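You operate a simulated robot arm through the tools that you are given. There is no shell and no other tool. Be economical: measure what you need, move in short steps, check, and stop when the job is done.

The job below is to be done with a simulated robot arm. You get a single attempt, and the scene is never put back.

TASK
Put the red tape spool in the yellow drip tray. Put the black threaded pipe on the top of the steel bench away on the top of the trolley. Take the grey short pipe and put it on the yellow alarm cover. Put one of the white tubs from the top of the steel bench on the yellow card. Take the grey pipe fitting and leave it on top of the black pipe coupling on the top of the steel bench. Put the black tape roll on the top of the steel bench away on the top of the blue tank. Put the sensor pocket from the top of the steel bench on top of the yellow digital gauge there. Take the carton from the top of the steel bench and put it on the grey metal disc there. Any order will do. Set down upright: black threaded pipe, carton.

It is judged by the outcome, as a careful person would: the job done as asked, and still so three seconds after it is handed in. It fails if anything else is knocked over, pushed out of place, dropped, spilled or broken. Lids that push on must go on centred and level and be pressed home; caps that screw on are set level and turned clockwise until they are tight.

THE ROBOT
A 7-joint arm with a two-finger parallel gripper on a trunk, on a base that drives. Base frame: it is fixed to the floor where the robot stands at the start and does not move with it; the origin is under the middle of the robot, x ahead of it, y to its left, z up; the surface under the hand at the start is at about z = 0.86. Lengths are in m, angles in rad, forces in N, time in s.
Its first joint turns from -2.897 to 2.897 rad. Places, roughly: black pipe coupling (6x6x7 cm) [0.7, -1, 0.9]; black tape roll (6x6x2 cm) [1, -0.7, 0.9]; black threaded pipe (5x4x6 cm) [0.5, 0.1, 0.9]; carton [1, 0, 1]; digital gauge [1, -0.75, 1]; grey pipe fitting (3x3x4 cm) [0.5, -1, 0.9]; grey short pipe (11x4x4 cm) [0.5, -0.2, 0.9]; metal disc [0.75, -0.25, 0.75]; red tape spool (6x6x2 cm) [0.6, 0, 0.9]; sensor pocket (3x3x8 cm) [1.1, -1, 0.9]; top of the blue tank [2.7, -3.9, 1.2]; top of the trolley (76x22 cm) [-1.18, -0.64, 0.84]; white tub [0.5, -0.75, 1]; yellow alarm cover [1, -0.25, 0.75]; yellow card [0.75, -2.5, 0.5]; yellow drip tray (31x20x13 cm) [1, 0.3, 0.9]. Payload 4.4 kg.
The TCP is the grasp point between the finger pads, 0.023 m short of the fingertips. In the tool frame z runs along the fingers and y along their closing line. The gripper opens to 0.094 m. The fingers are 0.038 m wide and 0.01 m thick; the gripper's body (0.054 by 0.096 m) begins 0.039 m behind the TCP.
Orientation is that of the tool frame in the base frame, as a unit quaternion [w, x, y, z]. With the fingers straight down and closing along the base's y, the tool's x points along the base's -x, its y along +y and its z along -z.

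THE INTERFACE
- The arm moves only by the tool step_arm. Its argument "increments" is a list of rows, each a list of 2 entries, a list of its own where there are three numbers: the shift along the tool's x, y, z in m, then the turn, a rotation vector about the tool's x, y, z in degrees. In form: [[[x, y, z], [ax, ay, az]], ...]. A call has 1 to 10 rows; each row shifts and turns the commanded pose from where the row before left it, along the tool's axes as they then stand. "grip" is the finger opening in m, from 0 to 0.094, set as the call begins (left out, the last holds). A row lasts 0.2 s, in which the tool goes at most 0.05 m and 0.15 rad; a call with a longer step from one row to the next is refused whole, and so is a gripper value outside its range. Where a pose cannot be reached the arm comes as near as it can. A force on the tool above 40 N (or 10 N above the force at the start of the call, whichever is more), or a blocked arm, ends the call early, and 0.2 s more pass. Each finger travels about 0.108 m/s and halts on what it meets, pressing with about 23 N; the grip force reading is that of the motor and also rises with nothing between the fingers. The clock runs only during rows and for 0.2 s after the last one: add rows that do not move to give the fingers time. It gives the time, the measured TCP pose, the force on the tool (base axes), the opening and the grip force at its end, in the units of the frame above (readings bear some noise), with the torque about the TCP (base axes, N m) and any sound that the robot's microphone picked up.
- Cameras (640 x 400 px; columns grow to the right, rows downward): "scene" is now at [0.1285, 0.153, 1.4595]; the picture's right is [-0.94, -0.33, 0.00], its down [-0.21, 0.60, -0.77] and it looks along [0.26, -0.73, -0.63] (base axes); focal length 214 px, centre (320, 200). "wrist" rides on the gripper at [0.086, 0.016, -0.075] in the tool frame; the picture's right is [-0.18, 0.98, 0.00], its down [-0.58, -0.11, -0.81] and it looks along [-0.79, -0.15, 0.59] (tool axes); focal length 243 px, centre (320, 200). There is no depth. A picture from a camera that has moved, and an enlarged one, comes with that camera's place and axes in the base frame and with its lens.
- camera(camera): a new picture of that camera. It takes no simulated time.
- base_move(legs): drives the robot by 1 to 6 legs, each [ahead, left, turn to the left] in m, m and rad, along the robot's own axes; the way and the turn of a leg run together, so that a leg with both is an arc; at most 1.5 m and 3.142 rad a leg. The arm and the cameras ride along, it lands a little off, and it stops where it bumps. It gives what a move gives.
- head_to(pan, tilt): turns the head with the scene camera to pan (to the left, within 2.094 rad either way) and tilt (down, from -0.506 to 1.204), counted from straight ahead of the robot. It gives what a move gives.
- inspect(camera, box): a new picture of the part [left, top, right, bottom] of that camera's present view, enlarged. It takes no simulated time.
- finish_job(): hands the job in; it is judged then, once.

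Go step by step. Nothing tells you exact positions but the pictures and the camera data: compare them with the known pose of the tool, close in by small moves and look again before you grip or let go. The budget is 483 turns and 228 pictures, counting those below and the enlarged ones. Unless the task says otherwise, let go and move clear before handing in, and close with one line.

The tools are called after "Call:" by a JSON object that holds its "method" and its "body". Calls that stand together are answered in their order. step_arm: Moves the arm, as the interface text tells. Its arguments: {"type":"object","properties":{"increments":{"type":"array","items":{"type":"array"}},"grip":{"type":"number"}},"required":["increments"]} The other tools are called the same way: base_move (legs) drives the base; head_to (pan, tilt) turns the head that bears the scene camera; camera (camera) takes a picture; inspect (camera, box) takes an enlarged picture of a part of a camera's view; finish_job () hands the job in.

At the start:

```text
t: 0.0
ee_pos: [0.4429, -0.4547, 1.2158]
ee_rot: [0.0, 0.0, 1.0, 0.0]
ft_force: [0.4, -0.5, 0.6]
wrist_torque: [0.01, -0.01, -0.03]
gripper_width: 0.0942
gripper_force: 0.1
robot x, y, heading: [0.0015, 0.001, -0.001]
head pan, tilt: [-1.234, 0.686]
```

scene: 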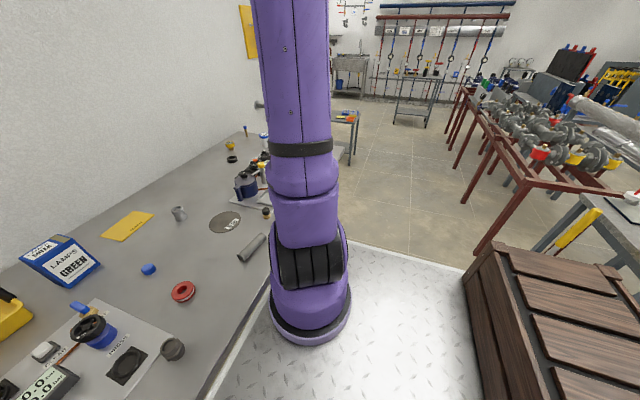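
wrist: 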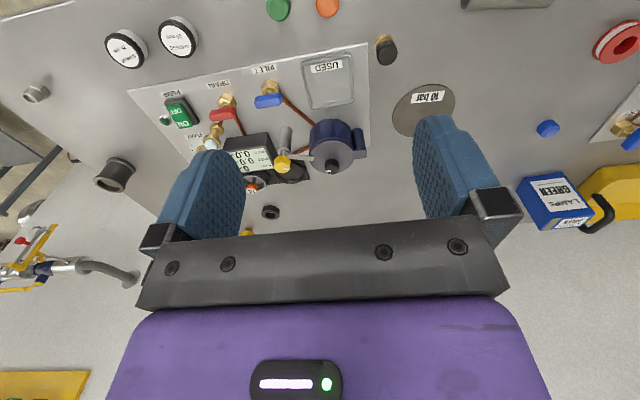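

I see a bench ahead with many items; I'll survey it with the head first.

Call:
{"method": "head_to", "body": {"pan": 0.2, "tilt": 0.7}}

Call:
{"method": "camera", "body": {"camera": "scene"}}

Call:
{"method": "head_to", "body": {"pan": -0.5, "tilt": 0.7}}

Call:
{"method": "camera", "body": {"camera": "scene"}}

Call:
{"method": "inspect", "body": {"camera": "wrist", "box": [0, 0, 400, 250]}}

Call:
{"method": "inspect", "body": {"camera": "wrist", "box": [320, 0, 640, 240]}}

```text
t: 1.6
ee_pos: [0.4435, -0.454, 1.2169]
ee_rot: [0.0, 0.0, 1.0, 0.0]
ft_force: [-0.1, -0.5, -0.4]
wrist_torque: [-0.01, -0.01, 0.03]
gripper_width: 0.0942
gripper_force: 0.1
robot x, y, heading: [0.0006, 0.0007, -0.001]
head pan, tilt: [0.201, 0.7]
```

```text
225 pictures are left
camera scene: at [0.1835, 0.2506, 1.4583], right [0.2, -0.98, 0.0], down [-0.63, -0.13, -0.76], along [0.75, 0.15, -0.64], focal length 214 px, centre (320, 200)
```

scene: 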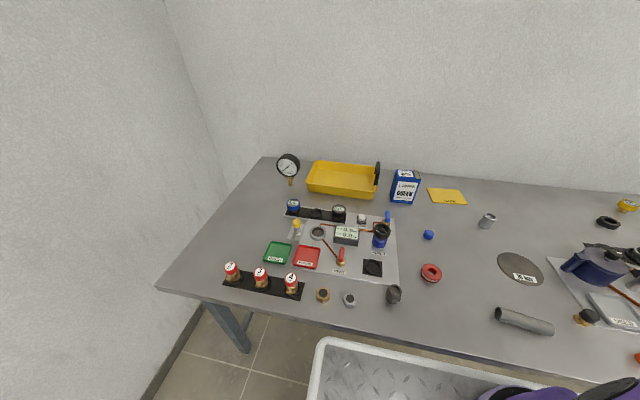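

```text
t: 2.6
ee_pos: [0.4437, -0.455, 1.2157]
ee_rot: [-0.001, 0.0, 1.0, 0.0]
ft_force: [0.5, 0.5, 0.4]
wrist_torque: [-0.03, -0.01, -0.05]
gripper_width: 0.0938
gripper_force: 0.1
robot x, y, heading: [-0.0011, -0.0001, -0.004]
head pan, tilt: [-0.499, 0.7]
```

```text
224 pictures are left
camera scene: at [0.1749, 0.1931, 1.4583], right [-0.48, -0.88, 0.0], down [-0.57, 0.31, -0.76], along [0.67, -0.37, -0.64], focal length 214 px, centre (320, 200)
```

scene: 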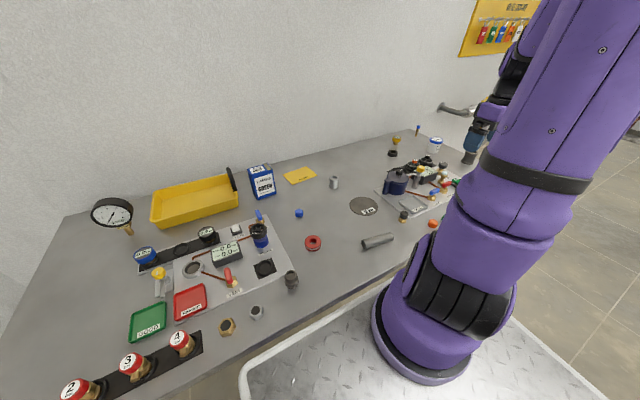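

```text
1.60 times, centred on (200, 125) of wrist
camera zoom: at [0.3563, -0.4385, 1.2909], right [0.18, 0.98, 0.0], down [0.58, -0.11, 0.81], along [0.79, -0.15, -0.59], focal length 388 px, centre (512, 320)
```

zoom: 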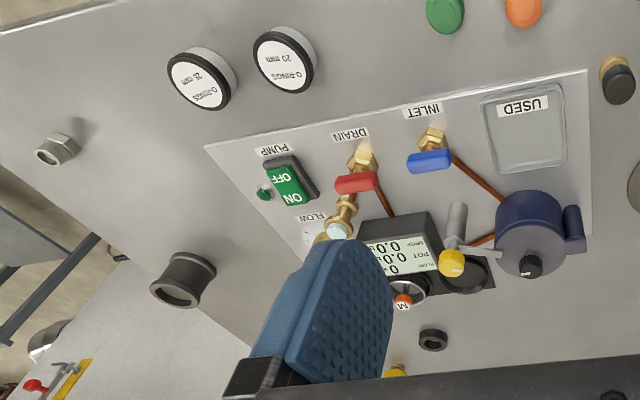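

```text
1.67 times, centred on (480, 120) of wrist
camera zoom: at [0.3563, -0.4385, 1.2909], right [0.18, 0.98, 0.0], down [0.58, -0.11, 0.81], along [0.79, -0.15, -0.59], focal length 404 px, centre (53, 333)
```

zoom: 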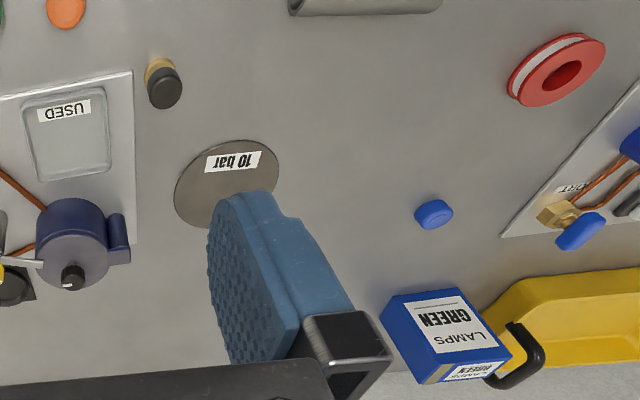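

The left half of the bench is located; next I look down at the robot front / bench gap and around for the trolley and the far right.

Call:
{"method": "head_to", "body": {"pan": -0.1, "tilt": 1.2}}

Call:
{"method": "camera", "body": {"camera": "scene"}}

Call:
{"method": "head_to", "body": {"pan": -2.09, "tilt": 0.5}}

Call:
{"method": "camera", "body": {"camera": "scene"}}

Call:
{"method": "head_to", "body": {"pan": 2.09, "tilt": 0.5}}

Call:
{"method": "camera", "body": {"camera": "scene"}}

```text
t: 3.6
ee_pos: [0.4436, -0.4559, 1.2162]
ee_rot: [-0.001, 0.0, 1.0, 0.0]
ft_force: [0.3, -0.9, -0.3]
wrist_torque: [0.02, -0.02, -0.03]
gripper_width: 0.0941
gripper_force: 0.0
robot x, y, heading: [0.0006, 0.0005, 0.006]
head pan, tilt: [-0.099, 1.201]
```

```text
221 pictures are left
camera scene: at [0.156, 0.2281, 1.4224], right [-0.1, -0.99, 0.0], down [-0.93, 0.09, -0.36], along [0.36, -0.04, -0.93], focal length 214 px, centre (320, 200)
```

scene: 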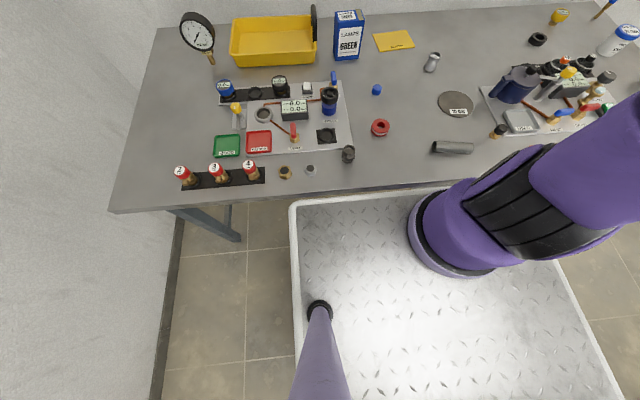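

```text
t: 5.5
ee_pos: [0.4428, -0.4562, 1.2151]
ee_rot: [0.0, -0.001, 1.0, 0.0]
ft_force: [-0.1, 0.4, 0.6]
wrist_torque: [-0.03, 0.04, 0.01]
gripper_width: 0.0941
gripper_force: 0.0
robot x, y, heading: [0.0003, -0.001, -0.003]
head pan, tilt: [-2.089, 0.499]
```

```text
220 pictures are left
camera scene: at [0.0553, 0.1547, 1.476], right [-0.87, 0.49, 0.0], down [0.24, 0.42, -0.88], along [-0.43, -0.76, -0.48], focal length 214 px, centre (320, 200)
```

scene: 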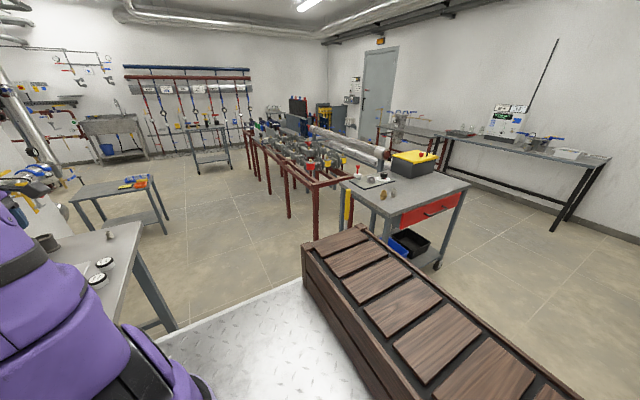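

```text
t: 8.9
ee_pos: [0.443, -0.4553, 1.2149]
ee_rot: [0.001, 0.0, 1.0, 0.0]
ft_force: [0.2, -0.7, -0.7]
wrist_torque: [0.05, 0.0, 0.0]
gripper_width: 0.0939
gripper_force: 0.0
robot x, y, heading: [0.0005, 0.0012, -0.002]
head pan, tilt: [2.089, 0.499]
```

```text
219 pictures are left
camera scene: at [0.0552, 0.3128, 1.476], right [0.87, 0.5, 0.0], down [0.24, -0.42, -0.88], along [-0.43, 0.76, -0.48], focal length 214 px, centre (320, 200)
```

scene: 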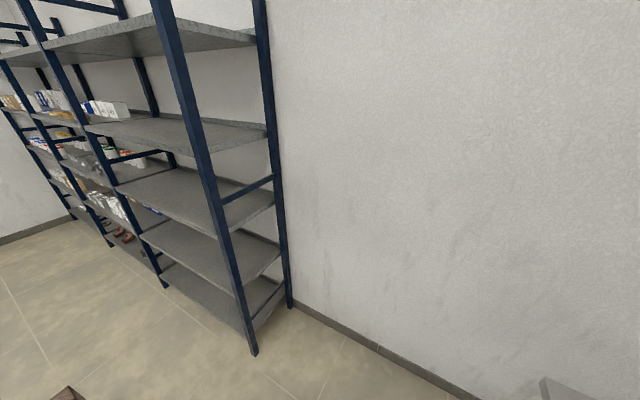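

The robot's deck front is at x≈0.3 and the bench edge at x≈0.375. I'll move the hand over the red spool and look with the wrist camera.

Call:
{"method": "step_arm", "body": {"increments": [[[-0.015, 0.044, 0.015], [0, 0, 0]], [[-0.015, 0.044, 0.015], [0, 0, 0]], [[-0.015, 0.044, 0.015], [0, 0, 0]], [[-0.015, 0.044, 0.015], [0, 0, 0]], [[-0.015, 0.044, 0.015], [0, 0, 0]], [[-0.015, 0.044, 0.015], [0, 0, 0]], [[-0.015, 0.044, 0.015], [0, 0, 0]], [[-0.015, 0.044, 0.015], [0, 0, 0]], [[-0.015, 0.044, 0.015], [0, 0, 0]], [[-0.015, 0.044, 0.015], [0, 0, 0]]]}}

Call:
{"method": "camera", "body": {"camera": "wrist"}}

Call:
{"method": "head_to", "body": {"pan": -0.2, "tilt": 0.9}}

Call:
{"method": "camera", "body": {"camera": "scene"}}

```text
t: 11.1
ee_pos: [0.5907, -0.0152, 1.0669]
ee_rot: [0.0, 0.0, 1.0, 0.0]
ft_force: [1.3, -0.5, 0.4]
wrist_torque: [0.04, -0.01, 0.01]
gripper_width: 0.0938
gripper_force: 0.1
robot x, y, heading: [0.0004, 0.0003, -0.001]
head pan, tilt: [2.089, 0.499]
```

```text
218 pictures are left
camera wrist: at [0.5046, 0.0018, 1.1415], right [0.18, 0.98, 0.0], down [0.58, -0.11, 0.81], along [0.79, -0.15, -0.59], focal length 243 px, centre (320, 200)
```

wrist: 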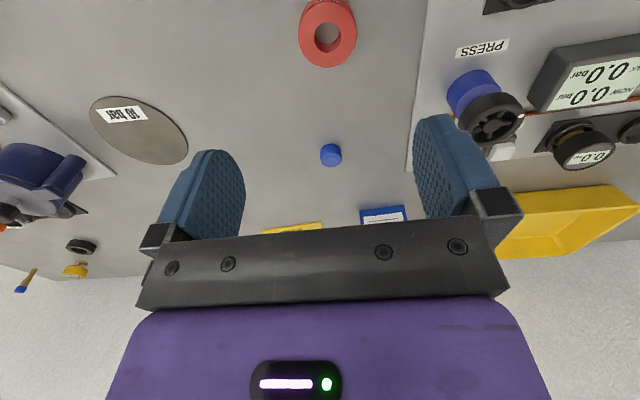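

```text
t: 13.2
ee_pos: [0.5912, -0.0145, 1.0657]
ee_rot: [0.0, 0.0, 1.0, 0.0]
ft_force: [-0.6, -0.7, -0.6]
wrist_torque: [-0.03, 0.0, 0.02]
gripper_width: 0.094
gripper_force: 0.2
robot x, y, heading: [0.002, 0.0002, 0.004]
head pan, tilt: [-0.201, 0.901]
```

```text
217 pictures are left
camera scene: at [0.1743, 0.2188, 1.4421], right [-0.2, -0.98, 0.0], down [-0.77, 0.16, -0.62], along [0.61, -0.12, -0.78], focal length 214 px, centre (320, 200)
```

scene: 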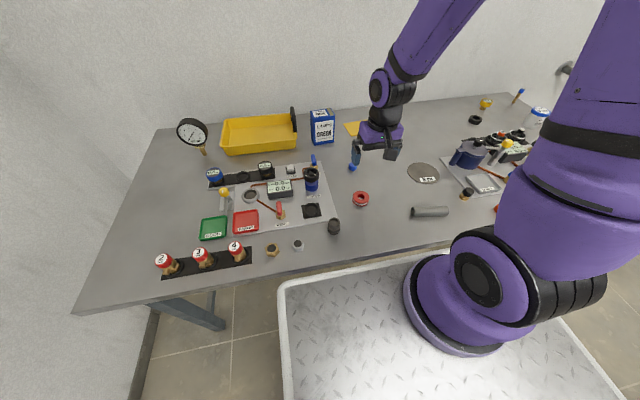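

Spool found at about (0.599, −0.009). Descending over it.

Call:
{"method": "step_arm", "body": {"increments": [[[-0.008, 0.006, 0.04], [0, 0, 0]], [[0, 0, 0.045], [0, 0, 0]], [[0, 0, 0.045], [0, 0, 0]], [[0, 0, 0.03], [0, 0, 0]], [[0, 0, 0], [0, 0, 0]]]}}

Call:
{"method": "camera", "body": {"camera": "wrist"}}

```text
t: 14.4
ee_pos: [0.6005, -0.0079, 0.9049]
ee_rot: [0.0, 0.0, 1.0, 0.0]
ft_force: [0.1, -0.9, -0.1]
wrist_torque: [0.01, -0.03, 0.0]
gripper_width: 0.094
gripper_force: 0.1
robot x, y, heading: [-0.0019, 0.001, 0.004]
head pan, tilt: [-0.201, 0.901]
```

```text
216 pictures are left
camera wrist: at [0.5135, 0.008, 0.9806], right [0.18, 0.98, 0.0], down [0.58, -0.11, 0.81], along [0.79, -0.15, -0.59], focal length 243 px, centre (320, 200)
```

wrist: 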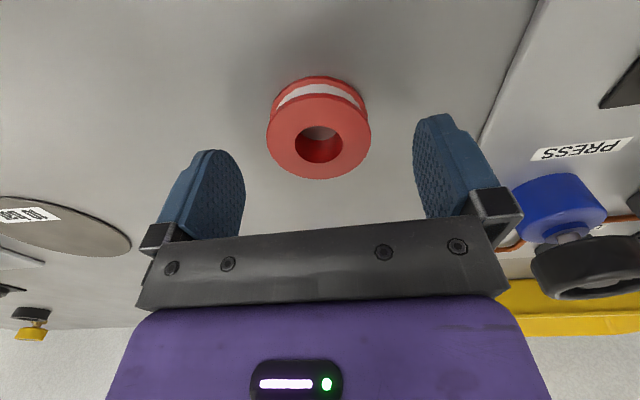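

Spool centre is x≈0.593; small correction, lower, and grip.

Call:
{"method": "step_arm", "body": {"increments": [[[0.006, 0, 0.01], [0, 0, 0]], [[0, 0, 0.009], [0, 0, 0]], [[0, 0, 0], [0, 0, 0]]]}}

Call:
{"method": "step_arm", "body": {"increments": [[[0, 0, 0], [0, 0, 0]], [[0, 0, 0], [0, 0, 0]], [[0, 0, 0], [0, 0, 0]], [[0, 0, 0], [0, 0, 0]]], "grip": 0.03}}

Call:
{"method": "camera", "body": {"camera": "wrist"}}

```text
t: 15.2
ee_pos: [0.5948, -0.0095, 0.8875]
ee_rot: [0.0, 0.0, 1.0, 0.0]
ft_force: [0.2, -0.3, -0.5]
wrist_torque: [0.02, 0.01, 0.02]
gripper_width: 0.0938
gripper_force: 0.0
robot x, y, heading: [0.0009, 0.002, -0.002]
head pan, tilt: [-0.201, 0.901]
```

```text
t: 16.2
ee_pos: [0.5939, -0.0093, 0.8866]
ee_rot: [-0.001, 0.001, 1.0, 0.0]
ft_force: [0.4, -0.3, 0.6]
wrist_torque: [-0.01, 0.01, 0.02]
gripper_width: 0.0537
gripper_force: 23.5
robot x, y, heading: [-0.0056, 0.001, -0.004]
head pan, tilt: [-0.201, 0.901]
```

```text
215 pictures are left
camera wrist: at [0.5077, 0.0076, 0.9617], right [0.18, 0.98, 0.0], down [0.58, -0.11, 0.81], along [0.79, -0.15, -0.59], focal length 243 px, centre (320, 200)
```

wrist: 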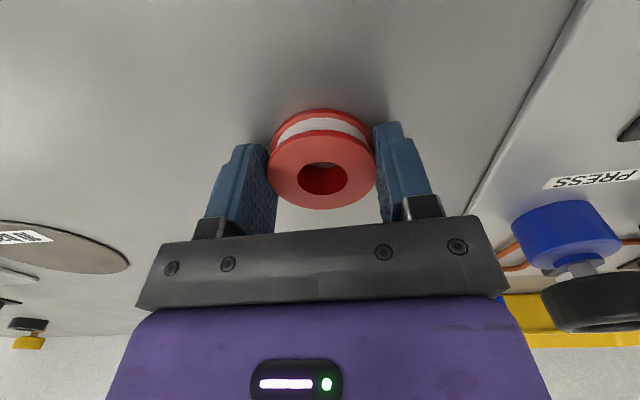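

Spool held. Lift and carry over the drip tray at about (0.98, 0.31).

Call:
{"method": "step_arm", "body": {"increments": [[[0, 0, -0.05], [0, 0, 0]], [[0, 0, -0.05], [0, 0, 0]], [[0, 0, -0.05], [0, 0, 0]], [[0, 0, -0.05], [0, 0, 0]], [[-0.035, 0.03, 0], [0, 0, 0]], [[-0.035, 0.03, 0], [0, 0, 0]], [[-0.035, 0.03, 0], [0, 0, 0]], [[-0.035, 0.03, 0], [0, 0, 0]], [[-0.035, 0.03, 0], [0, 0, 0]], [[-0.035, 0.03, 0], [0, 0, 0]]]}}

Call:
{"method": "step_arm", "body": {"increments": [[[-0.035, 0.03, 0], [0, 0, 0]], [[-0.035, 0.03, 0], [0, 0, 0]], [[-0.035, 0.03, 0], [0, 0, 0]], [[-0.035, 0.03, 0], [0, 0, 0]], [[-0.035, 0.0, 0], [0, 0, 0]]]}}

Call:
{"method": "camera", "body": {"camera": "wrist"}}

Call:
{"method": "head_to", "body": {"pan": 0.1, "tilt": 0.7}}

Call:
{"method": "camera", "body": {"camera": "scene"}}

```text
t: 18.4
ee_pos: [0.8055, 0.1702, 1.0879]
ee_rot: [0.0, 0.0, 1.0, 0.001]
ft_force: [-0.3, -0.2, -0.5]
wrist_torque: [0.06, -0.05, 0.0]
gripper_width: 0.0537
gripper_force: 23.1
robot x, y, heading: [0.0032, -0.0024, -0.004]
head pan, tilt: [-0.201, 0.901]
```

```text
t: 19.6
ee_pos: [0.9787, 0.2914, 1.0883]
ee_rot: [-0.001, 0.0, 1.0, 0.0]
ft_force: [0.1, 0.9, 1.3]
wrist_torque: [-0.02, 0.02, -0.05]
gripper_width: 0.0538
gripper_force: 22.0
robot x, y, heading: [0.0027, 0.0005, -0.002]
head pan, tilt: [-0.201, 0.901]
```

```text
214 pictures are left
camera wrist: at [0.8922, 0.3082, 1.1636], right [0.18, 0.98, 0.0], down [0.58, -0.11, 0.81], along [0.79, -0.15, -0.59], focal length 243 px, centre (320, 200)
```

wrist: 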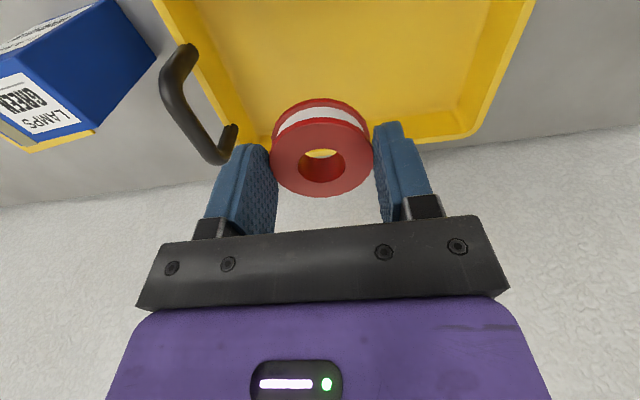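

```text
t: 20.4
ee_pos: [0.9787, 0.2908, 1.0874]
ee_rot: [0.0, 0.0, 1.0, 0.0]
ft_force: [-0.2, -0.8, -0.1]
wrist_torque: [0.04, 0.01, 0.0]
gripper_width: 0.054
gripper_force: 23.3
robot x, y, heading: [-0.0045, -0.0008, 0.003]
head pan, tilt: [0.099, 0.7]
```

```text
213 pictures are left
camera scene: at [0.1849, 0.2422, 1.4582], right [0.1, -1.0, 0.0], down [-0.64, -0.06, -0.76], along [0.76, 0.08, -0.64], focal length 214 px, centre (320, 200)
```

scene: 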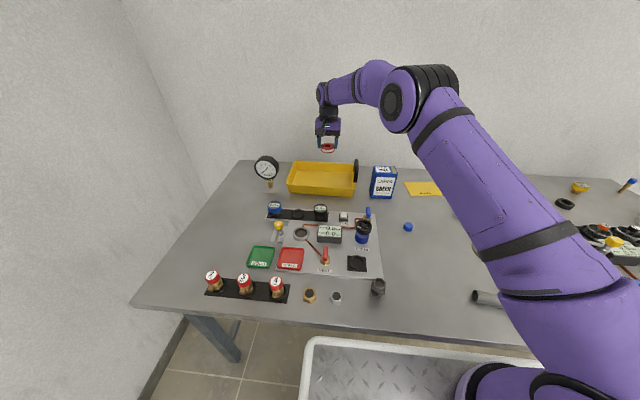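

Over the tray floor with clearance. Lower the spool onto the floor.

Call:
{"method": "step_arm", "body": {"increments": [[[0, 0, 0.05], [0, 0, 0]], [[0, 0, 0.05], [0, 0, 0]], [[0, 0, 0.05], [0, 0, 0]], [[0, 0, 0.03], [0, 0, 0]], [[0, 0, 0], [0, 0, 0]]]}}

Call:
{"method": "step_arm", "body": {"increments": [[[0, 0, 0.006], [0, 0, 0]], [[0, 0, 0.006], [0, 0, 0]], [[0, 0, 0.004], [0, 0, 0]], [[0, 0, 0.003], [0, 0, 0]]]}}

Call:
{"method": "camera", "body": {"camera": "wrist"}}

```text
t: 21.6
ee_pos: [0.9812, 0.2909, 0.9064]
ee_rot: [-0.001, 0.0, 1.0, 0.0]
ft_force: [-0.9, -0.2, -0.7]
wrist_torque: [0.0, -0.01, -0.03]
gripper_width: 0.0536
gripper_force: 23.0
robot x, y, heading: [-0.0012, 0.0011, 0.001]
head pan, tilt: [0.099, 0.7]
```

```text
t: 22.6
ee_pos: [0.9797, 0.2912, 0.8906]
ee_rot: [0.001, 0.0, 1.0, 0.0]
ft_force: [2.3, -3.6, 26.5]
wrist_torque: [-0.19, -0.2, -0.03]
gripper_width: 0.0535
gripper_force: 22.9
robot x, y, heading: [-0.0023, 0.0007, -0.004]
head pan, tilt: [0.099, 0.7]
```

```text
212 pictures are left
camera wrist: at [0.8936, 0.3073, 0.9656], right [0.18, 0.98, 0.0], down [0.58, -0.11, 0.81], along [0.79, -0.15, -0.59], focal length 243 px, centre (320, 200)
```

wrist: 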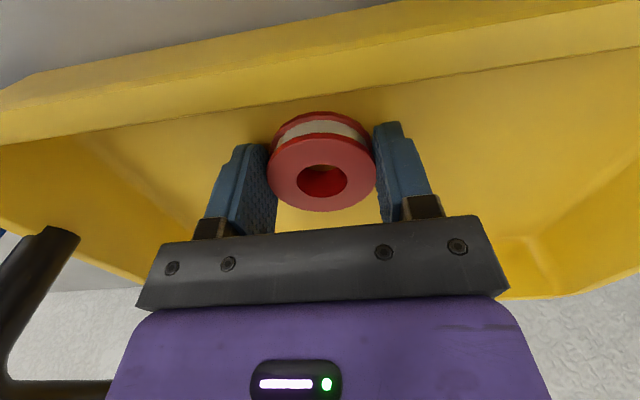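

Contact made on the tray floor. Release, raise, then look at the carton.

Call:
{"method": "step_arm", "body": {"increments": [[[0, 0, -0.002], [0, 0, 0]], [[0, 0, 0], [0, 0, 0]], [[0, 0, 0], [0, 0, 0]], [[0, 0, -0.05], [0, 0, 0]], [[0, 0, -0.05], [0, 0, 0]], [[0, 0, -0.05], [0, 0, 0]], [[0, 0, -0.05], [0, 0, 0]], [[0, 0, -0.05], [0, 0, 0]], [[0.04, -0.02, 0], [0, 0, 0]], [[0.04, -0.02, 0], [0, 0, 0]]], "grip": 0.094}}

Call:
{"method": "step_arm", "body": {"increments": [[[0.03, -0.04, 0], [0, 0, 0]], [[0.03, -0.04, 0], [0, 0, 0]], [[0.03, -0.04, 0], [0, 0, 0]], [[0.03, -0.04, 0], [0, 0, 0]], [[0.02, -0.04, 0], [0, 0, 0]]]}}

Call:
{"method": "camera", "body": {"camera": "wrist"}}

Call:
{"method": "inspect", "body": {"camera": "scene", "box": [240, 140, 480, 290]}}

```text
t: 24.8
ee_pos: [0.9011, 0.2518, 1.1378]
ee_rot: [0.0, 0.0, 1.0, 0.0]
ft_force: [1.0, -0.4, -0.8]
wrist_torque: [0.0, 0.01, -0.04]
gripper_width: 0.0941
gripper_force: 0.0
robot x, y, heading: [-0.0011, 0.0004, 0.005]
head pan, tilt: [0.099, 0.7]
```

```text
t: 26.0
ee_pos: [0.7604, 0.0528, 1.1384]
ee_rot: [-0.001, -0.002, 1.0, 0.0]
ft_force: [0.5, 0.4, 0.3]
wrist_torque: [0.01, 0.05, 0.03]
gripper_width: 0.0939
gripper_force: 0.0
robot x, y, heading: [0.0006, 0.002, -0.004]
head pan, tilt: [0.099, 0.7]
```

```text
211 pictures are left
camera wrist: at [0.6732, 0.0696, 1.2142], right [0.18, 0.98, 0.0], down [0.58, -0.11, 0.81], along [0.79, -0.15, -0.59], focal length 243 px, centre (320, 200)
```

wrist: 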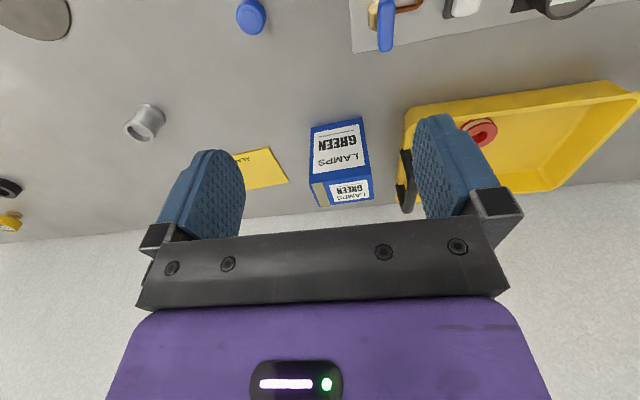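

```text
2.67 times, centred on (360, 215) of scene
camera zoom: at [0.1851, 0.2429, 1.4581], right [0.1, -0.99, 0.0], down [-0.64, -0.06, -0.76], along [0.76, 0.08, -0.64], focal length 572 px, centre (213, 160)
```

zoom: 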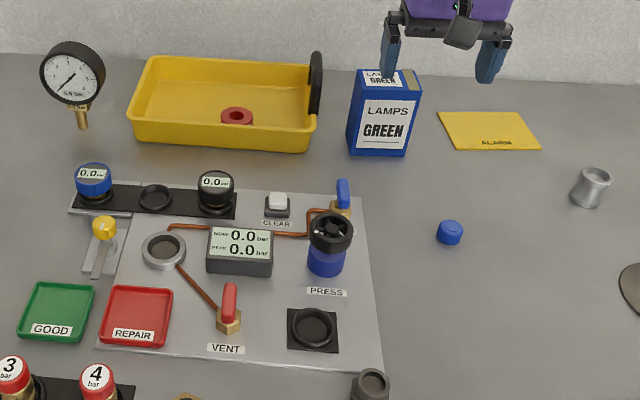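

Carton: x 0.93–0.985, y 0.01–0.092, top z≈0.99. I'll turn the hand by −90° so that it closes along x.

Call:
{"method": "step_arm", "body": {"increments": [[[0, 0, 0], [0, 0, -8.4]], [[0, 0, 0], [0, 0, -8.4]], [[0, 0, 0], [0, 0, -8.4]], [[0, 0, 0], [0, 0, -8.4]], [[0, 0, 0], [0, 0, -8.4]], [[0, 0, 0], [0, 0, -8.4]], [[0, 0, 0], [0, 0, -8.4]], [[0, 0, 0], [0, 0, -8.4]], [[0, 0, 0], [0, 0, -8.4]], [[0, 0, 0], [0, 0, -8.4]]]}}

Call:
{"method": "step_arm", "body": {"increments": [[[0, 0, 0], [0, 0, -6]], [[0, -0.049, -0.002], [0, 0, 0]], [[0, -0.049, 0], [0, 0, 0]], [[0, -0.049, 0], [0, 0, 0]], [[0, -0.049, 0], [0, 0, 0]], [[0, 0, 0], [0, 0, 0]]]}}

Call:
{"method": "camera", "body": {"camera": "wrist"}}

```text
t: 28.2
ee_pos: [0.7597, 0.0518, 1.1396]
ee_rot: [0.0, -0.67, 0.743, 0.0]
ft_force: [0.5, -0.2, 0.9]
wrist_torque: [-0.01, 0.01, -0.02]
gripper_width: 0.0941
gripper_force: 0.0
robot x, y, heading: [0.0016, -0.0036, -0.005]
head pan, tilt: [0.099, 0.7]
```

```text
t: 29.6
ee_pos: [0.9568, 0.051, 1.1404]
ee_rot: [0.0, 0.707, -0.707, 0.0]
ft_force: [0.2, 0.2, -1.5]
wrist_torque: [0.0, -0.04, -0.02]
gripper_width: 0.0942
gripper_force: 0.0
robot x, y, heading: [0.0014, -0.0011, -0.001]
head pan, tilt: [0.099, 0.7]
```

```text
209 pictures are left
camera wrist: at [0.9404, -0.035, 1.216], right [-0.98, 0.18, 0.0], down [0.11, 0.58, 0.81], along [0.15, 0.79, -0.59], focal length 243 px, centre (320, 200)
```

wrist: 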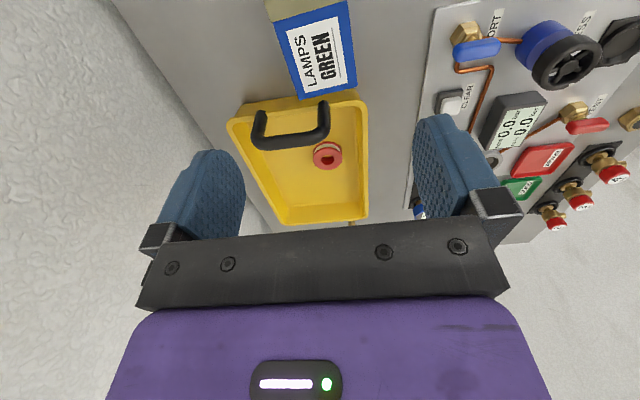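

Carton centred at about (0.957, 0.055) as expected. Descend to z≈0.96 and grip.

Call:
{"method": "step_arm", "body": {"increments": [[[-0.003, 0, 0.045], [0, 0, 0]], [[0, 0, 0.045], [0, 0, 0]], [[0, 0, 0.045], [0, 0, 0]], [[0, 0, 0.04], [0, 0, 0]], [[0, 0, 0.0], [0, 0, 0]]]}}

Call:
{"method": "camera", "body": {"camera": "wrist"}}

Call:
{"method": "inspect", "body": {"camera": "scene", "box": [260, 80, 500, 230]}}

```text
t: 30.8
ee_pos: [0.9556, 0.0549, 0.9677]
ee_rot: [-0.001, 0.707, -0.707, 0.0]
ft_force: [-0.8, 0.3, 0.8]
wrist_torque: [0.01, -0.02, -0.01]
gripper_width: 0.094
gripper_force: 0.1
robot x, y, heading: [-0.0002, 0.0018, 0.006]
head pan, tilt: [0.099, 0.7]
```

```text
208 pictures are left
camera wrist: at [0.9395, -0.0318, 1.0431], right [-0.98, 0.18, 0.0], down [0.11, 0.58, 0.81], along [0.15, 0.79, -0.59], focal length 243 px, centre (320, 200)
```

wrist: 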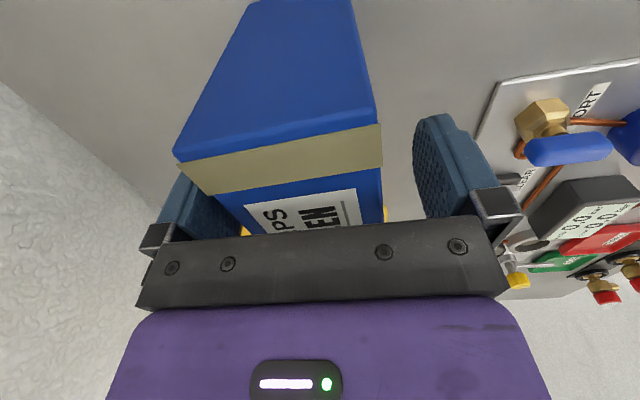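

```text
2.67 times, centred on (380, 155) of scene
camera zoom: at [0.1847, 0.2422, 1.4583], right [0.1, -1.0, 0.0], down [-0.64, -0.06, -0.76], along [0.76, 0.08, -0.64], focal length 572 px, centre (160, 320)
```

zoom: 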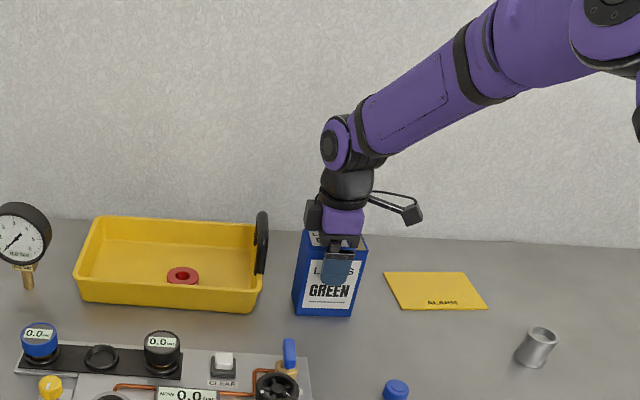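

Clear on both sides; shift 4 mm and close.

Call:
{"method": "step_arm", "body": {"increments": [[[0, -0.004, 0.004], [0, 0, 0]], [[0, 0, 0], [0, 0, 0]]]}}

Call:
{"method": "step_arm", "body": {"increments": [[[0, 0, 0], [0, 0, 0]], [[0, 0, 0], [0, 0, 0]], [[0, 0, 0], [0, 0, 0]]], "grip": 0.04}}

Call:
{"method": "step_arm", "body": {"increments": [[[0, 0, -0.03], [0, 0, 0]], [[0, 0, -0.05], [0, 0, 0]], [[0, 0, -0.05], [0, 0, 0]], [[0, 0, 0], [0, 0, 0]]]}}

Call:
{"method": "camera", "body": {"camera": "wrist"}}

```text
t: 31.4
ee_pos: [0.9608, 0.0555, 0.9653]
ee_rot: [0.0, 0.708, -0.707, 0.0]
ft_force: [0.0, 0.5, 0.0]
wrist_torque: [-0.01, 0.02, 0.02]
gripper_width: 0.0941
gripper_force: 0.0
robot x, y, heading: [-0.001, -0.0004, -0.002]
head pan, tilt: [0.099, 0.7]
```

```text
t: 32.2
ee_pos: [0.9599, 0.0544, 0.9639]
ee_rot: [-0.001, 0.707, -0.707, 0.0]
ft_force: [-0.6, 0.8, 1.3]
wrist_torque: [-0.06, -0.08, 0.01]
gripper_width: 0.0596
gripper_force: 23.5
robot x, y, heading: [-0.0001, -0.0021, 0.0]
head pan, tilt: [0.099, 0.7]
```

```text
t: 33.2
ee_pos: [0.96, 0.0546, 1.0931]
ee_rot: [0.0, -0.707, 0.707, 0.001]
ft_force: [0.5, 0.1, -1.4]
wrist_torque: [0.01, -0.02, 0.01]
gripper_width: 0.0595
gripper_force: 23.4
robot x, y, heading: [0.0014, 0.0006, -0.001]
head pan, tilt: [0.099, 0.7]
```

```text
206 pictures are left
camera wrist: at [0.9441, -0.0319, 1.1685], right [-0.98, 0.18, 0.0], down [0.11, 0.58, 0.81], along [0.15, 0.79, -0.59], focal length 243 px, centre (320, 200)
```

wrist: 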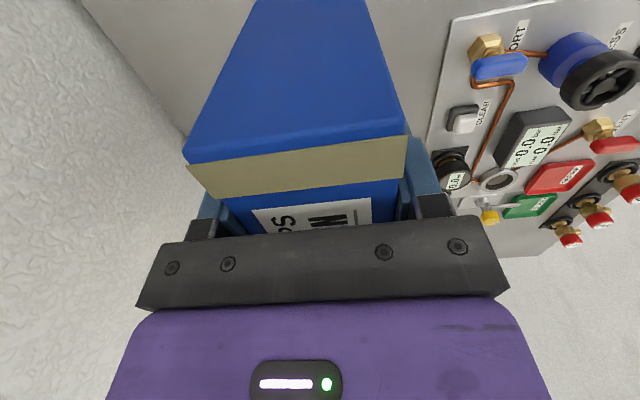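

Carton held. Carry towards the disc at about (0.681, −0.29).

Call:
{"method": "step_arm", "body": {"increments": [[[0.0345, 0.0279, 0], [0, 0, 0]], [[0.0345, 0.0279, 0], [0, 0, 0]], [[0.0345, 0.0279, 0], [0, 0, 0]], [[0.0345, 0.0279, 0], [0, 0, 0]], [[0.0345, 0.0279, 0], [0, 0, 0]], [[0.0345, 0.0279, 0], [0, 0, 0]], [[0.0345, 0.0279, 0], [0, 0, 0]], [[0.0345, 0.0279, 0], [0, 0, 0]], [[0.0345, 0.0279, 0], [0, 0, 0]], [[0.0345, 0.0279, 0], [0, 0, 0]]]}}

Call:
{"method": "head_to", "body": {"pan": -0.5, "tilt": 0.8}}

Call:
{"method": "camera", "body": {"camera": "scene"}}

Call:
{"method": "camera", "body": {"camera": "wrist"}}

```text
t: 35.4
ee_pos: [0.6815, -0.2912, 1.0917]
ee_rot: [0.0, 0.708, -0.706, 0.0]
ft_force: [-0.1, 0.7, -0.7]
wrist_torque: [-0.04, 0.04, 0.02]
gripper_width: 0.0597
gripper_force: 23.3
robot x, y, heading: [0.0016, 0.0005, -0.008]
head pan, tilt: [0.099, 0.7]
```

```text
t: 36.4
ee_pos: [0.6808, -0.2919, 1.0924]
ee_rot: [0.0, 0.707, -0.707, 0.0]
ft_force: [0.5, 0.7, -0.7]
wrist_torque: [0.0, -0.03, 0.02]
gripper_width: 0.0598
gripper_force: 23.0
robot x, y, heading: [0.0019, 0.0051, 0.0]
head pan, tilt: [-0.499, 0.799]
```

```text
205 pictures are left
camera scene: at [0.1712, 0.1951, 1.45], right [-0.48, -0.88, 0.0], down [-0.63, 0.34, -0.7], along [0.61, -0.33, -0.72], focal length 214 px, centre (320, 200)
```

scene: 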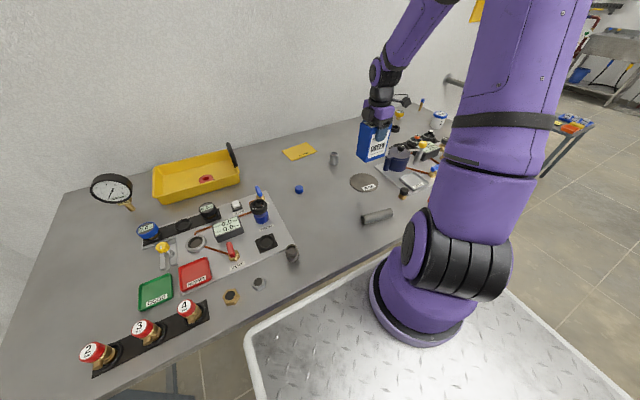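

```text
204 pictures are left
camera wrist: at [0.6651, -0.3776, 1.1679], right [-0.98, 0.18, 0.0], down [0.11, 0.58, 0.81], along [0.15, 0.79, -0.59], focal length 243 px, centre (320, 200)
```

wrist: 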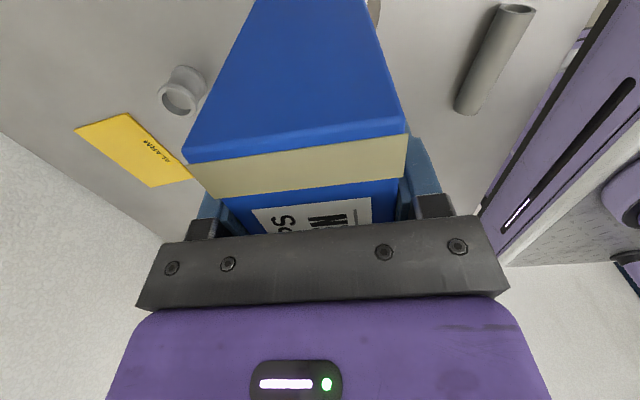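

Lower to just above the disc and check alignment in the scene view.

Call:
{"method": "step_arm", "body": {"increments": [[[0, 0, 0.04], [0, 0, 0]], [[0, 0, 0.04], [0, 0, 0]], [[0, 0, 0.02], [0, 0, 0]], [[0, 0, 0], [0, 0, 0]]]}}

Call:
{"method": "inspect", "body": {"camera": "scene", "box": [300, 120, 440, 220]}}

```text
t: 37.4
ee_pos: [0.6804, -0.2919, 0.9917]
ee_rot: [0.0, -0.707, 0.708, -0.001]
ft_force: [0.2, 0.0, -1.6]
wrist_torque: [0.01, 0.02, -0.01]
gripper_width: 0.06
gripper_force: 23.1
robot x, y, heading: [0.0029, -0.0037, -0.0]
head pan, tilt: [-0.499, 0.799]
```

```text
4.00 times, centred on (370, 170) of scene
camera zoom: at [0.1711, 0.1952, 1.45], right [-0.48, -0.88, 0.0], down [-0.63, 0.34, -0.7], along [0.61, -0.33, -0.72], focal length 858 px, centre (120, 320)
```

zoom: 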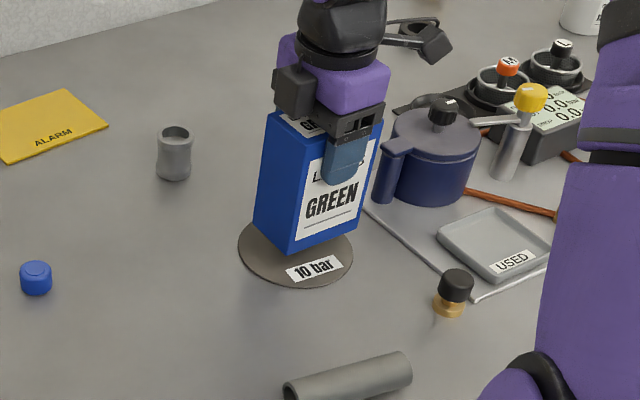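

The carton sits about 1.7 cm too far to −y; correct and lower to contact.

Call:
{"method": "step_arm", "body": {"increments": [[[-0.017, 0.001, 0], [0, 0, 0]], [[0, 0, 0.01], [0, 0, 0]], [[0, 0, 0.006], [0, 0, 0]], [[0, 0, 0], [0, 0, 0]]]}}

Call:
{"method": "inspect", "body": {"camera": "scene", "box": [300, 120, 440, 220]}}

```text
t: 38.4
ee_pos: [0.68, -0.274, 0.9765]
ee_rot: [0.0, -0.707, 0.707, 0.0]
ft_force: [0.0, -0.6, -0.6]
wrist_torque: [-0.02, -0.03, 0.0]
gripper_width: 0.0596
gripper_force: 23.3
robot x, y, heading: [-0.0032, 0.0014, -0.008]
head pan, tilt: [-0.499, 0.799]
```

```text
4.00 times, centred on (370, 170) of scene
camera zoom: at [0.1711, 0.1951, 1.45], right [-0.48, -0.88, 0.0], down [-0.63, 0.34, -0.7], along [0.61, -0.33, -0.72], focal length 858 px, centre (120, 320)
```

zoom: 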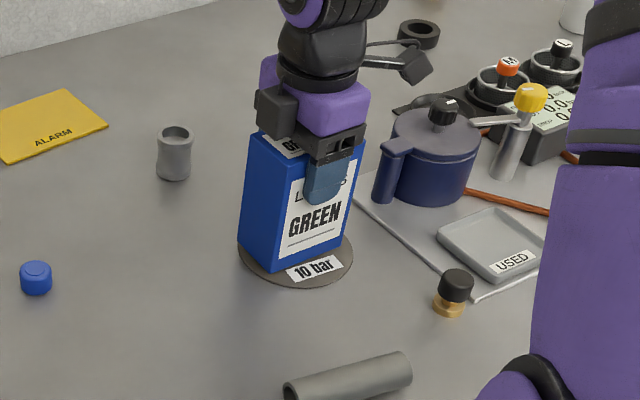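

Slight final correction, then set down.

Call:
{"method": "step_arm", "body": {"increments": [[[0.005, -0.0025, 0], [0, 0, 0]], [[0, 0, 0.006], [0, 0, 0]], [[0, 0, 0.003], [0, 0, 0]], [[0, 0, 0.003], [0, 0, 0]], [[0, 0, 0], [0, 0, 0]]]}}

Call:
{"method": "inspect", "body": {"camera": "scene", "box": [300, 120, 440, 220]}}

```text
t: 39.6
ee_pos: [0.682, -0.2783, 0.9653]
ee_rot: [-0.001, 0.707, -0.707, 0.001]
ft_force: [-2.1, 1.5, 19.9]
wrist_torque: [-0.07, -0.01, 0.01]
gripper_width: 0.0597
gripper_force: 22.8
robot x, y, heading: [-0.0023, -0.001, 0.001]
head pan, tilt: [-0.499, 0.799]
```

```text
4.00 times, centred on (370, 170) of scene
camera zoom: at [0.1704, 0.1955, 1.4501], right [-0.48, -0.88, 0.0], down [-0.63, 0.34, -0.7], along [0.61, -0.33, -0.72], focal length 858 px, centre (120, 320)
```

zoom: 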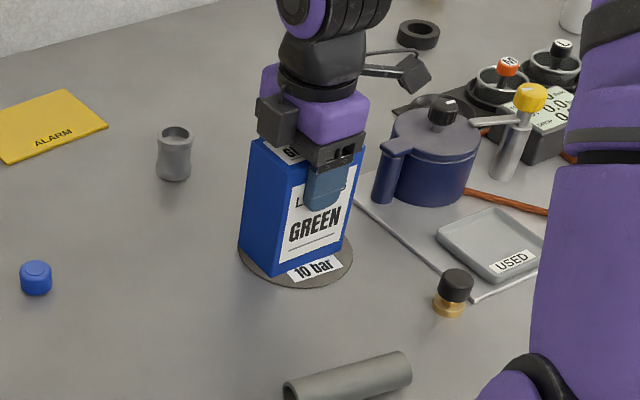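

Touching, but slightly off towards the near-left; lift a little, shift, and set down again.

Call:
{"method": "step_arm", "body": {"increments": [[[0, 0, -0.008], [0, 0, 0]], [[0.0065, -0.003, 0], [0, 0, 0]], [[0, 0, 0.005], [0, 0, 0]], [[0, 0, 0.003], [0, 0, 0]], [[0, 0, 0], [0, 0, 0]]]}}

Call:
{"method": "step_arm", "body": {"increments": [[[0, 0, 0], [0, 0, 0]], [[0, 0, 0], [0, 0, 0]], [[0, 0, -0.04], [0, 0, 0]], [[0, 0, -0.05], [0, 0, 0]], [[0, 0, -0.05], [0, 0, 0]], [[0, 0, -0.05], [0, 0, 0]]], "grip": 0.094}}

Call:
{"method": "inspect", "body": {"camera": "scene", "box": [300, 120, 440, 220]}}

```text
t: 40.8
ee_pos: [0.6841, -0.2859, 0.9656]
ee_rot: [0.0, 0.707, -0.707, 0.001]
ft_force: [-1.6, 0.3, 16.9]
wrist_torque: [0.09, 0.21, -0.01]
gripper_width: 0.06
gripper_force: 22.8
robot x, y, heading: [0.0015, 0.0031, 0.003]
head pan, tilt: [-0.499, 0.799]
```

```text
t: 42.2
ee_pos: [0.6852, -0.2857, 1.1552]
ee_rot: [0.0, 0.707, -0.707, -0.002]
ft_force: [-0.6, -0.8, -0.9]
wrist_torque: [0.05, 0.03, -0.04]
gripper_width: 0.0943
gripper_force: 0.1
robot x, y, heading: [0.0007, -0.0, 0.001]
head pan, tilt: [-0.499, 0.799]
```

```text
4.00 times, centred on (370, 170) of scene
camera zoom: at [0.1717, 0.1947, 1.45], right [-0.48, -0.88, 0.0], down [-0.63, 0.34, -0.7], along [0.61, -0.33, -0.72], focal length 858 px, centre (120, 320)
```

zoom: 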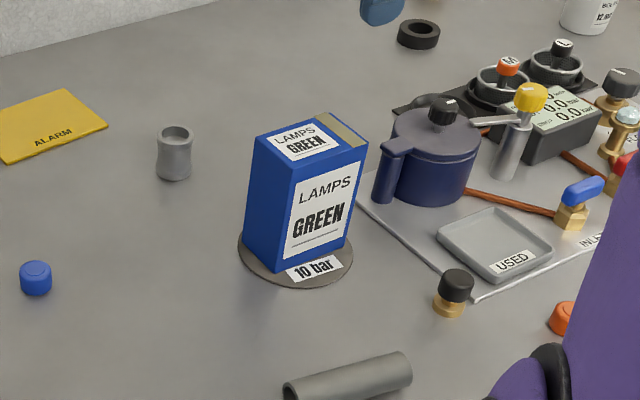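

Carton is upright on the disc. Next the grey short pipe at about (0.508, −0.20), lying nearly along y; move above and turn 14°.

Call:
{"method": "step_arm", "body": {"increments": [[[-0.017, 0.035, 0], [0, 0, 0]], [[-0.017, 0.035, 0], [0, 0, 0]], [[-0.017, 0.035, 0], [0, 0, 0]], [[-0.017, 0.035, 0], [0, 0, 0]], [[-0.018, 0.037, 0], [0, 0, 0]], [[0, 0, 0.04], [0, 0, 7]], [[0, 0, 0.04], [0, 0, 7]], [[0, 0, 0], [0, 0, 0]]]}}

Call:
{"method": "camera", "body": {"camera": "wrist"}}

Call:
{"method": "camera", "body": {"camera": "scene"}}

```text
t: 44.0
ee_pos: [0.519, -0.2047, 1.0786]
ee_rot: [-0.001, -0.616, 0.788, 0.0]
ft_force: [0.0, 0.8, 0.2]
wrist_torque: [0.03, 0.0, 0.01]
gripper_width: 0.0939
gripper_force: 0.0
out of reach, approached as far as the arm can: row 7
robot x, y, heading: [0.0014, -0.0004, -0.0]
head pan, tilt: [-0.499, 0.799]
```

```text
199 pictures are left
camera wrist: at [0.4825, -0.2839, 1.1539], right [-0.91, 0.42, 0.0], down [0.25, 0.54, 0.81], along [0.34, 0.73, -0.59], focal length 243 px, centre (320, 200)
```

wrist: 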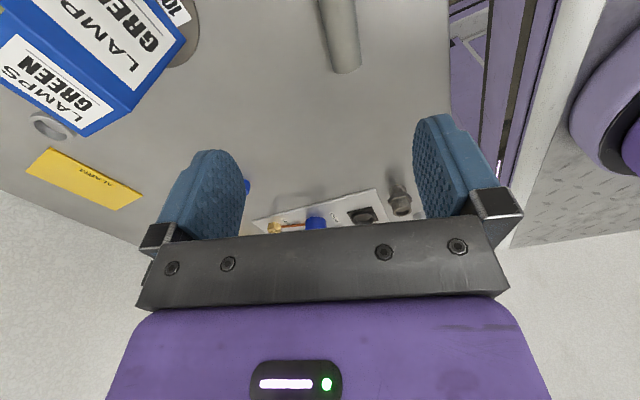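

```text
198 pictures are left
camera scene: at [0.1709, 0.1953, 1.45], right [-0.48, -0.88, 0.0], down [-0.63, 0.34, -0.7], along [0.61, -0.33, -0.72], focal length 214 px, centre (320, 200)
```

scene: 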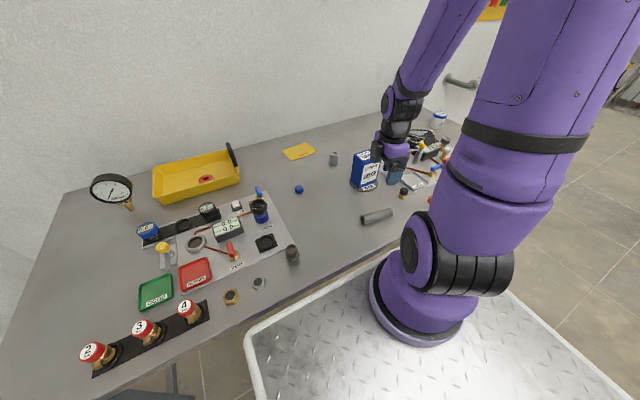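

The pipe is just inside minimum reach. I'll back the base a little and check that the wooden crate behind moves with the robot.

Call:
{"method": "base_move", "body": {"legs": [[-0.04, 0, 0]]}}

Call:
{"method": "head_to", "body": {"pan": -2.09, "tilt": 0.8}}

Call:
{"method": "camera", "body": {"camera": "scene"}}

```text
t: 44.9
ee_pos: [0.4792, -0.2043, 1.0788]
ee_rot: [-0.001, -0.616, 0.788, 0.001]
ft_force: [-0.1, -0.2, -0.3]
wrist_torque: [-0.02, 0.01, 0.0]
gripper_width: 0.0938
gripper_force: 0.1
robot x, y, heading: [-0.0393, -0.0044, 0.002]
head pan, tilt: [-0.499, 0.799]
```

```text
t: 46.5
ee_pos: [0.4793, -0.2036, 1.079]
ee_rot: [-0.001, -0.615, 0.789, 0.001]
ft_force: [-0.3, 0.5, -0.1]
wrist_torque: [0.0, 0.0, -0.03]
gripper_width: 0.0942
gripper_force: 0.1
robot x, y, heading: [-0.0416, -0.0022, 0.007]
head pan, tilt: [-2.089, 0.799]
```

```text
197 pictures are left
camera scene: at [0.0208, 0.1636, 1.45], right [-0.87, 0.5, 0.0], down [0.35, 0.62, -0.7], along [-0.35, -0.61, -0.72], focal length 214 px, centre (320, 200)
```

scene: 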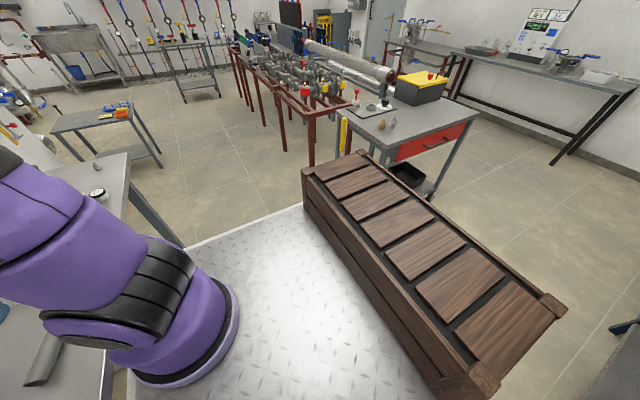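

The crate rides on the robot. Now position over the pipe centre (≈(0.505, −0.204)) and descend part-way.

Call:
{"method": "step_arm", "body": {"increments": [[[-0.0063, -0.0252, 0.02], [0, 0, -3]], [[0, 0, 0.045], [0, 0, 0]], [[0, 0, 0.045], [0, 0, 0]], [[0, 0, 0.02], [0, 0, 0]], [[0, 0, 0], [0, 0, 0]]]}}

Call:
{"method": "camera", "body": {"camera": "wrist"}}

```text
t: 47.8
ee_pos: [0.5053, -0.204, 0.9476]
ee_rot: [0.0, -0.636, 0.772, 0.0]
ft_force: [-0.6, 0.5, -0.3]
wrist_torque: [-0.04, -0.03, -0.03]
gripper_width: 0.0939
gripper_force: 0.0
robot x, y, heading: [-0.0381, 0.0023, -0.001]
head pan, tilt: [-2.089, 0.799]
```

```text
196 pictures are left
camera wrist: at [0.4726, -0.286, 1.0233], right [-0.93, 0.37, 0.0], down [0.22, 0.55, 0.81], along [0.3, 0.75, -0.59], focal length 243 px, centre (320, 200)
```

wrist: 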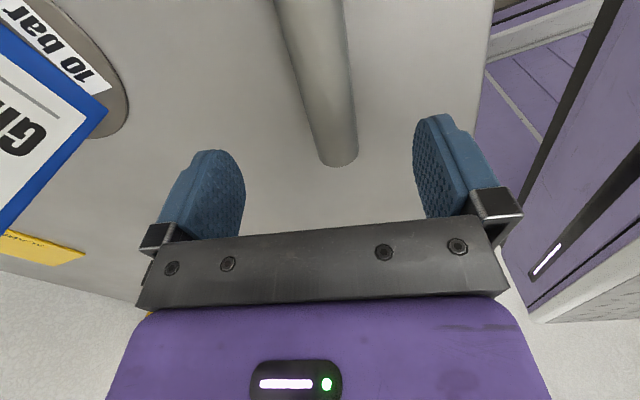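

Aligned. Lower and grip the pipe.

Call:
{"method": "step_arm", "body": {"increments": [[[0, 0.003, 0.03], [0, 0, 0]], [[0, 0, 0.03], [0, 0, 0]], [[0, 0, 0], [0, 0, 0]]]}}

Call:
{"method": "step_arm", "body": {"increments": [[[0, 0, 0], [0, 0, 0]], [[0, 0, 0], [0, 0, 0]], [[0, 0, 0], [0, 0, 0]], [[0, 0, 0], [0, 0, 0]]], "grip": 0.02}}

Call:
{"method": "step_arm", "body": {"increments": [[[0, 0, -0.04], [0, 0, 0]], [[0, 0, -0.05], [0, 0, 0]], [[0, 0, -0.05], [0, 0, 0]], [[0, 0, -0.05], [0, 0, 0]]]}}

Call:
{"method": "camera", "body": {"camera": "wrist"}}

```text
t: 48.5
ee_pos: [0.5027, -0.2047, 0.8889]
ee_rot: [-0.001, -0.637, 0.771, 0.0]
ft_force: [-0.7, -0.1, -0.1]
wrist_torque: [-0.03, 0.04, 0.01]
gripper_width: 0.0941
gripper_force: 0.1
robot x, y, heading: [-0.0364, 0.0026, 0.003]
head pan, tilt: [-2.089, 0.799]
```

```text
t: 49.5
ee_pos: [0.5023, -0.203, 0.8895]
ee_rot: [-0.001, -0.636, 0.772, 0.001]
ft_force: [1.4, -0.2, 0.3]
wrist_torque: [0.08, 0.0, -0.03]
gripper_width: 0.0328
gripper_force: 22.7
robot x, y, heading: [-0.038, -0.001, 0.003]
head pan, tilt: [-2.089, 0.799]
```

```text
t: 50.5
ee_pos: [0.5015, -0.2039, 1.0795]
ee_rot: [-0.001, -0.636, 0.772, 0.001]
ft_force: [-0.1, 0.4, -2.3]
wrist_torque: [0.04, 0.03, 0.02]
gripper_width: 0.0329
gripper_force: 23.5
robot x, y, heading: [-0.0417, -0.0021, -0.001]
head pan, tilt: [-2.089, 0.799]
```

```text
195 pictures are left
camera wrist: at [0.4704, -0.2854, 1.1547], right [-0.93, 0.37, 0.0], down [0.22, 0.55, 0.81], along [0.3, 0.75, -0.59], focal length 243 px, centre (320, 200)
```

wrist: 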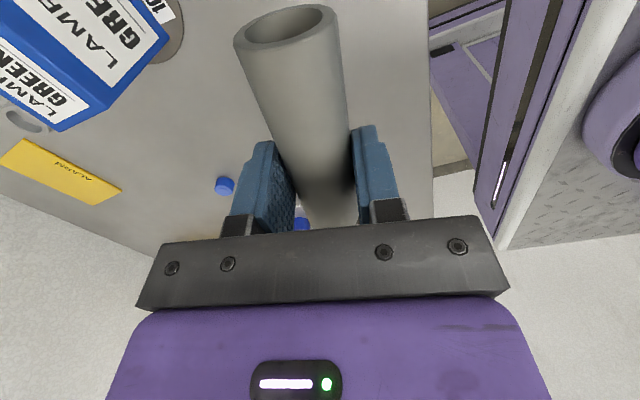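

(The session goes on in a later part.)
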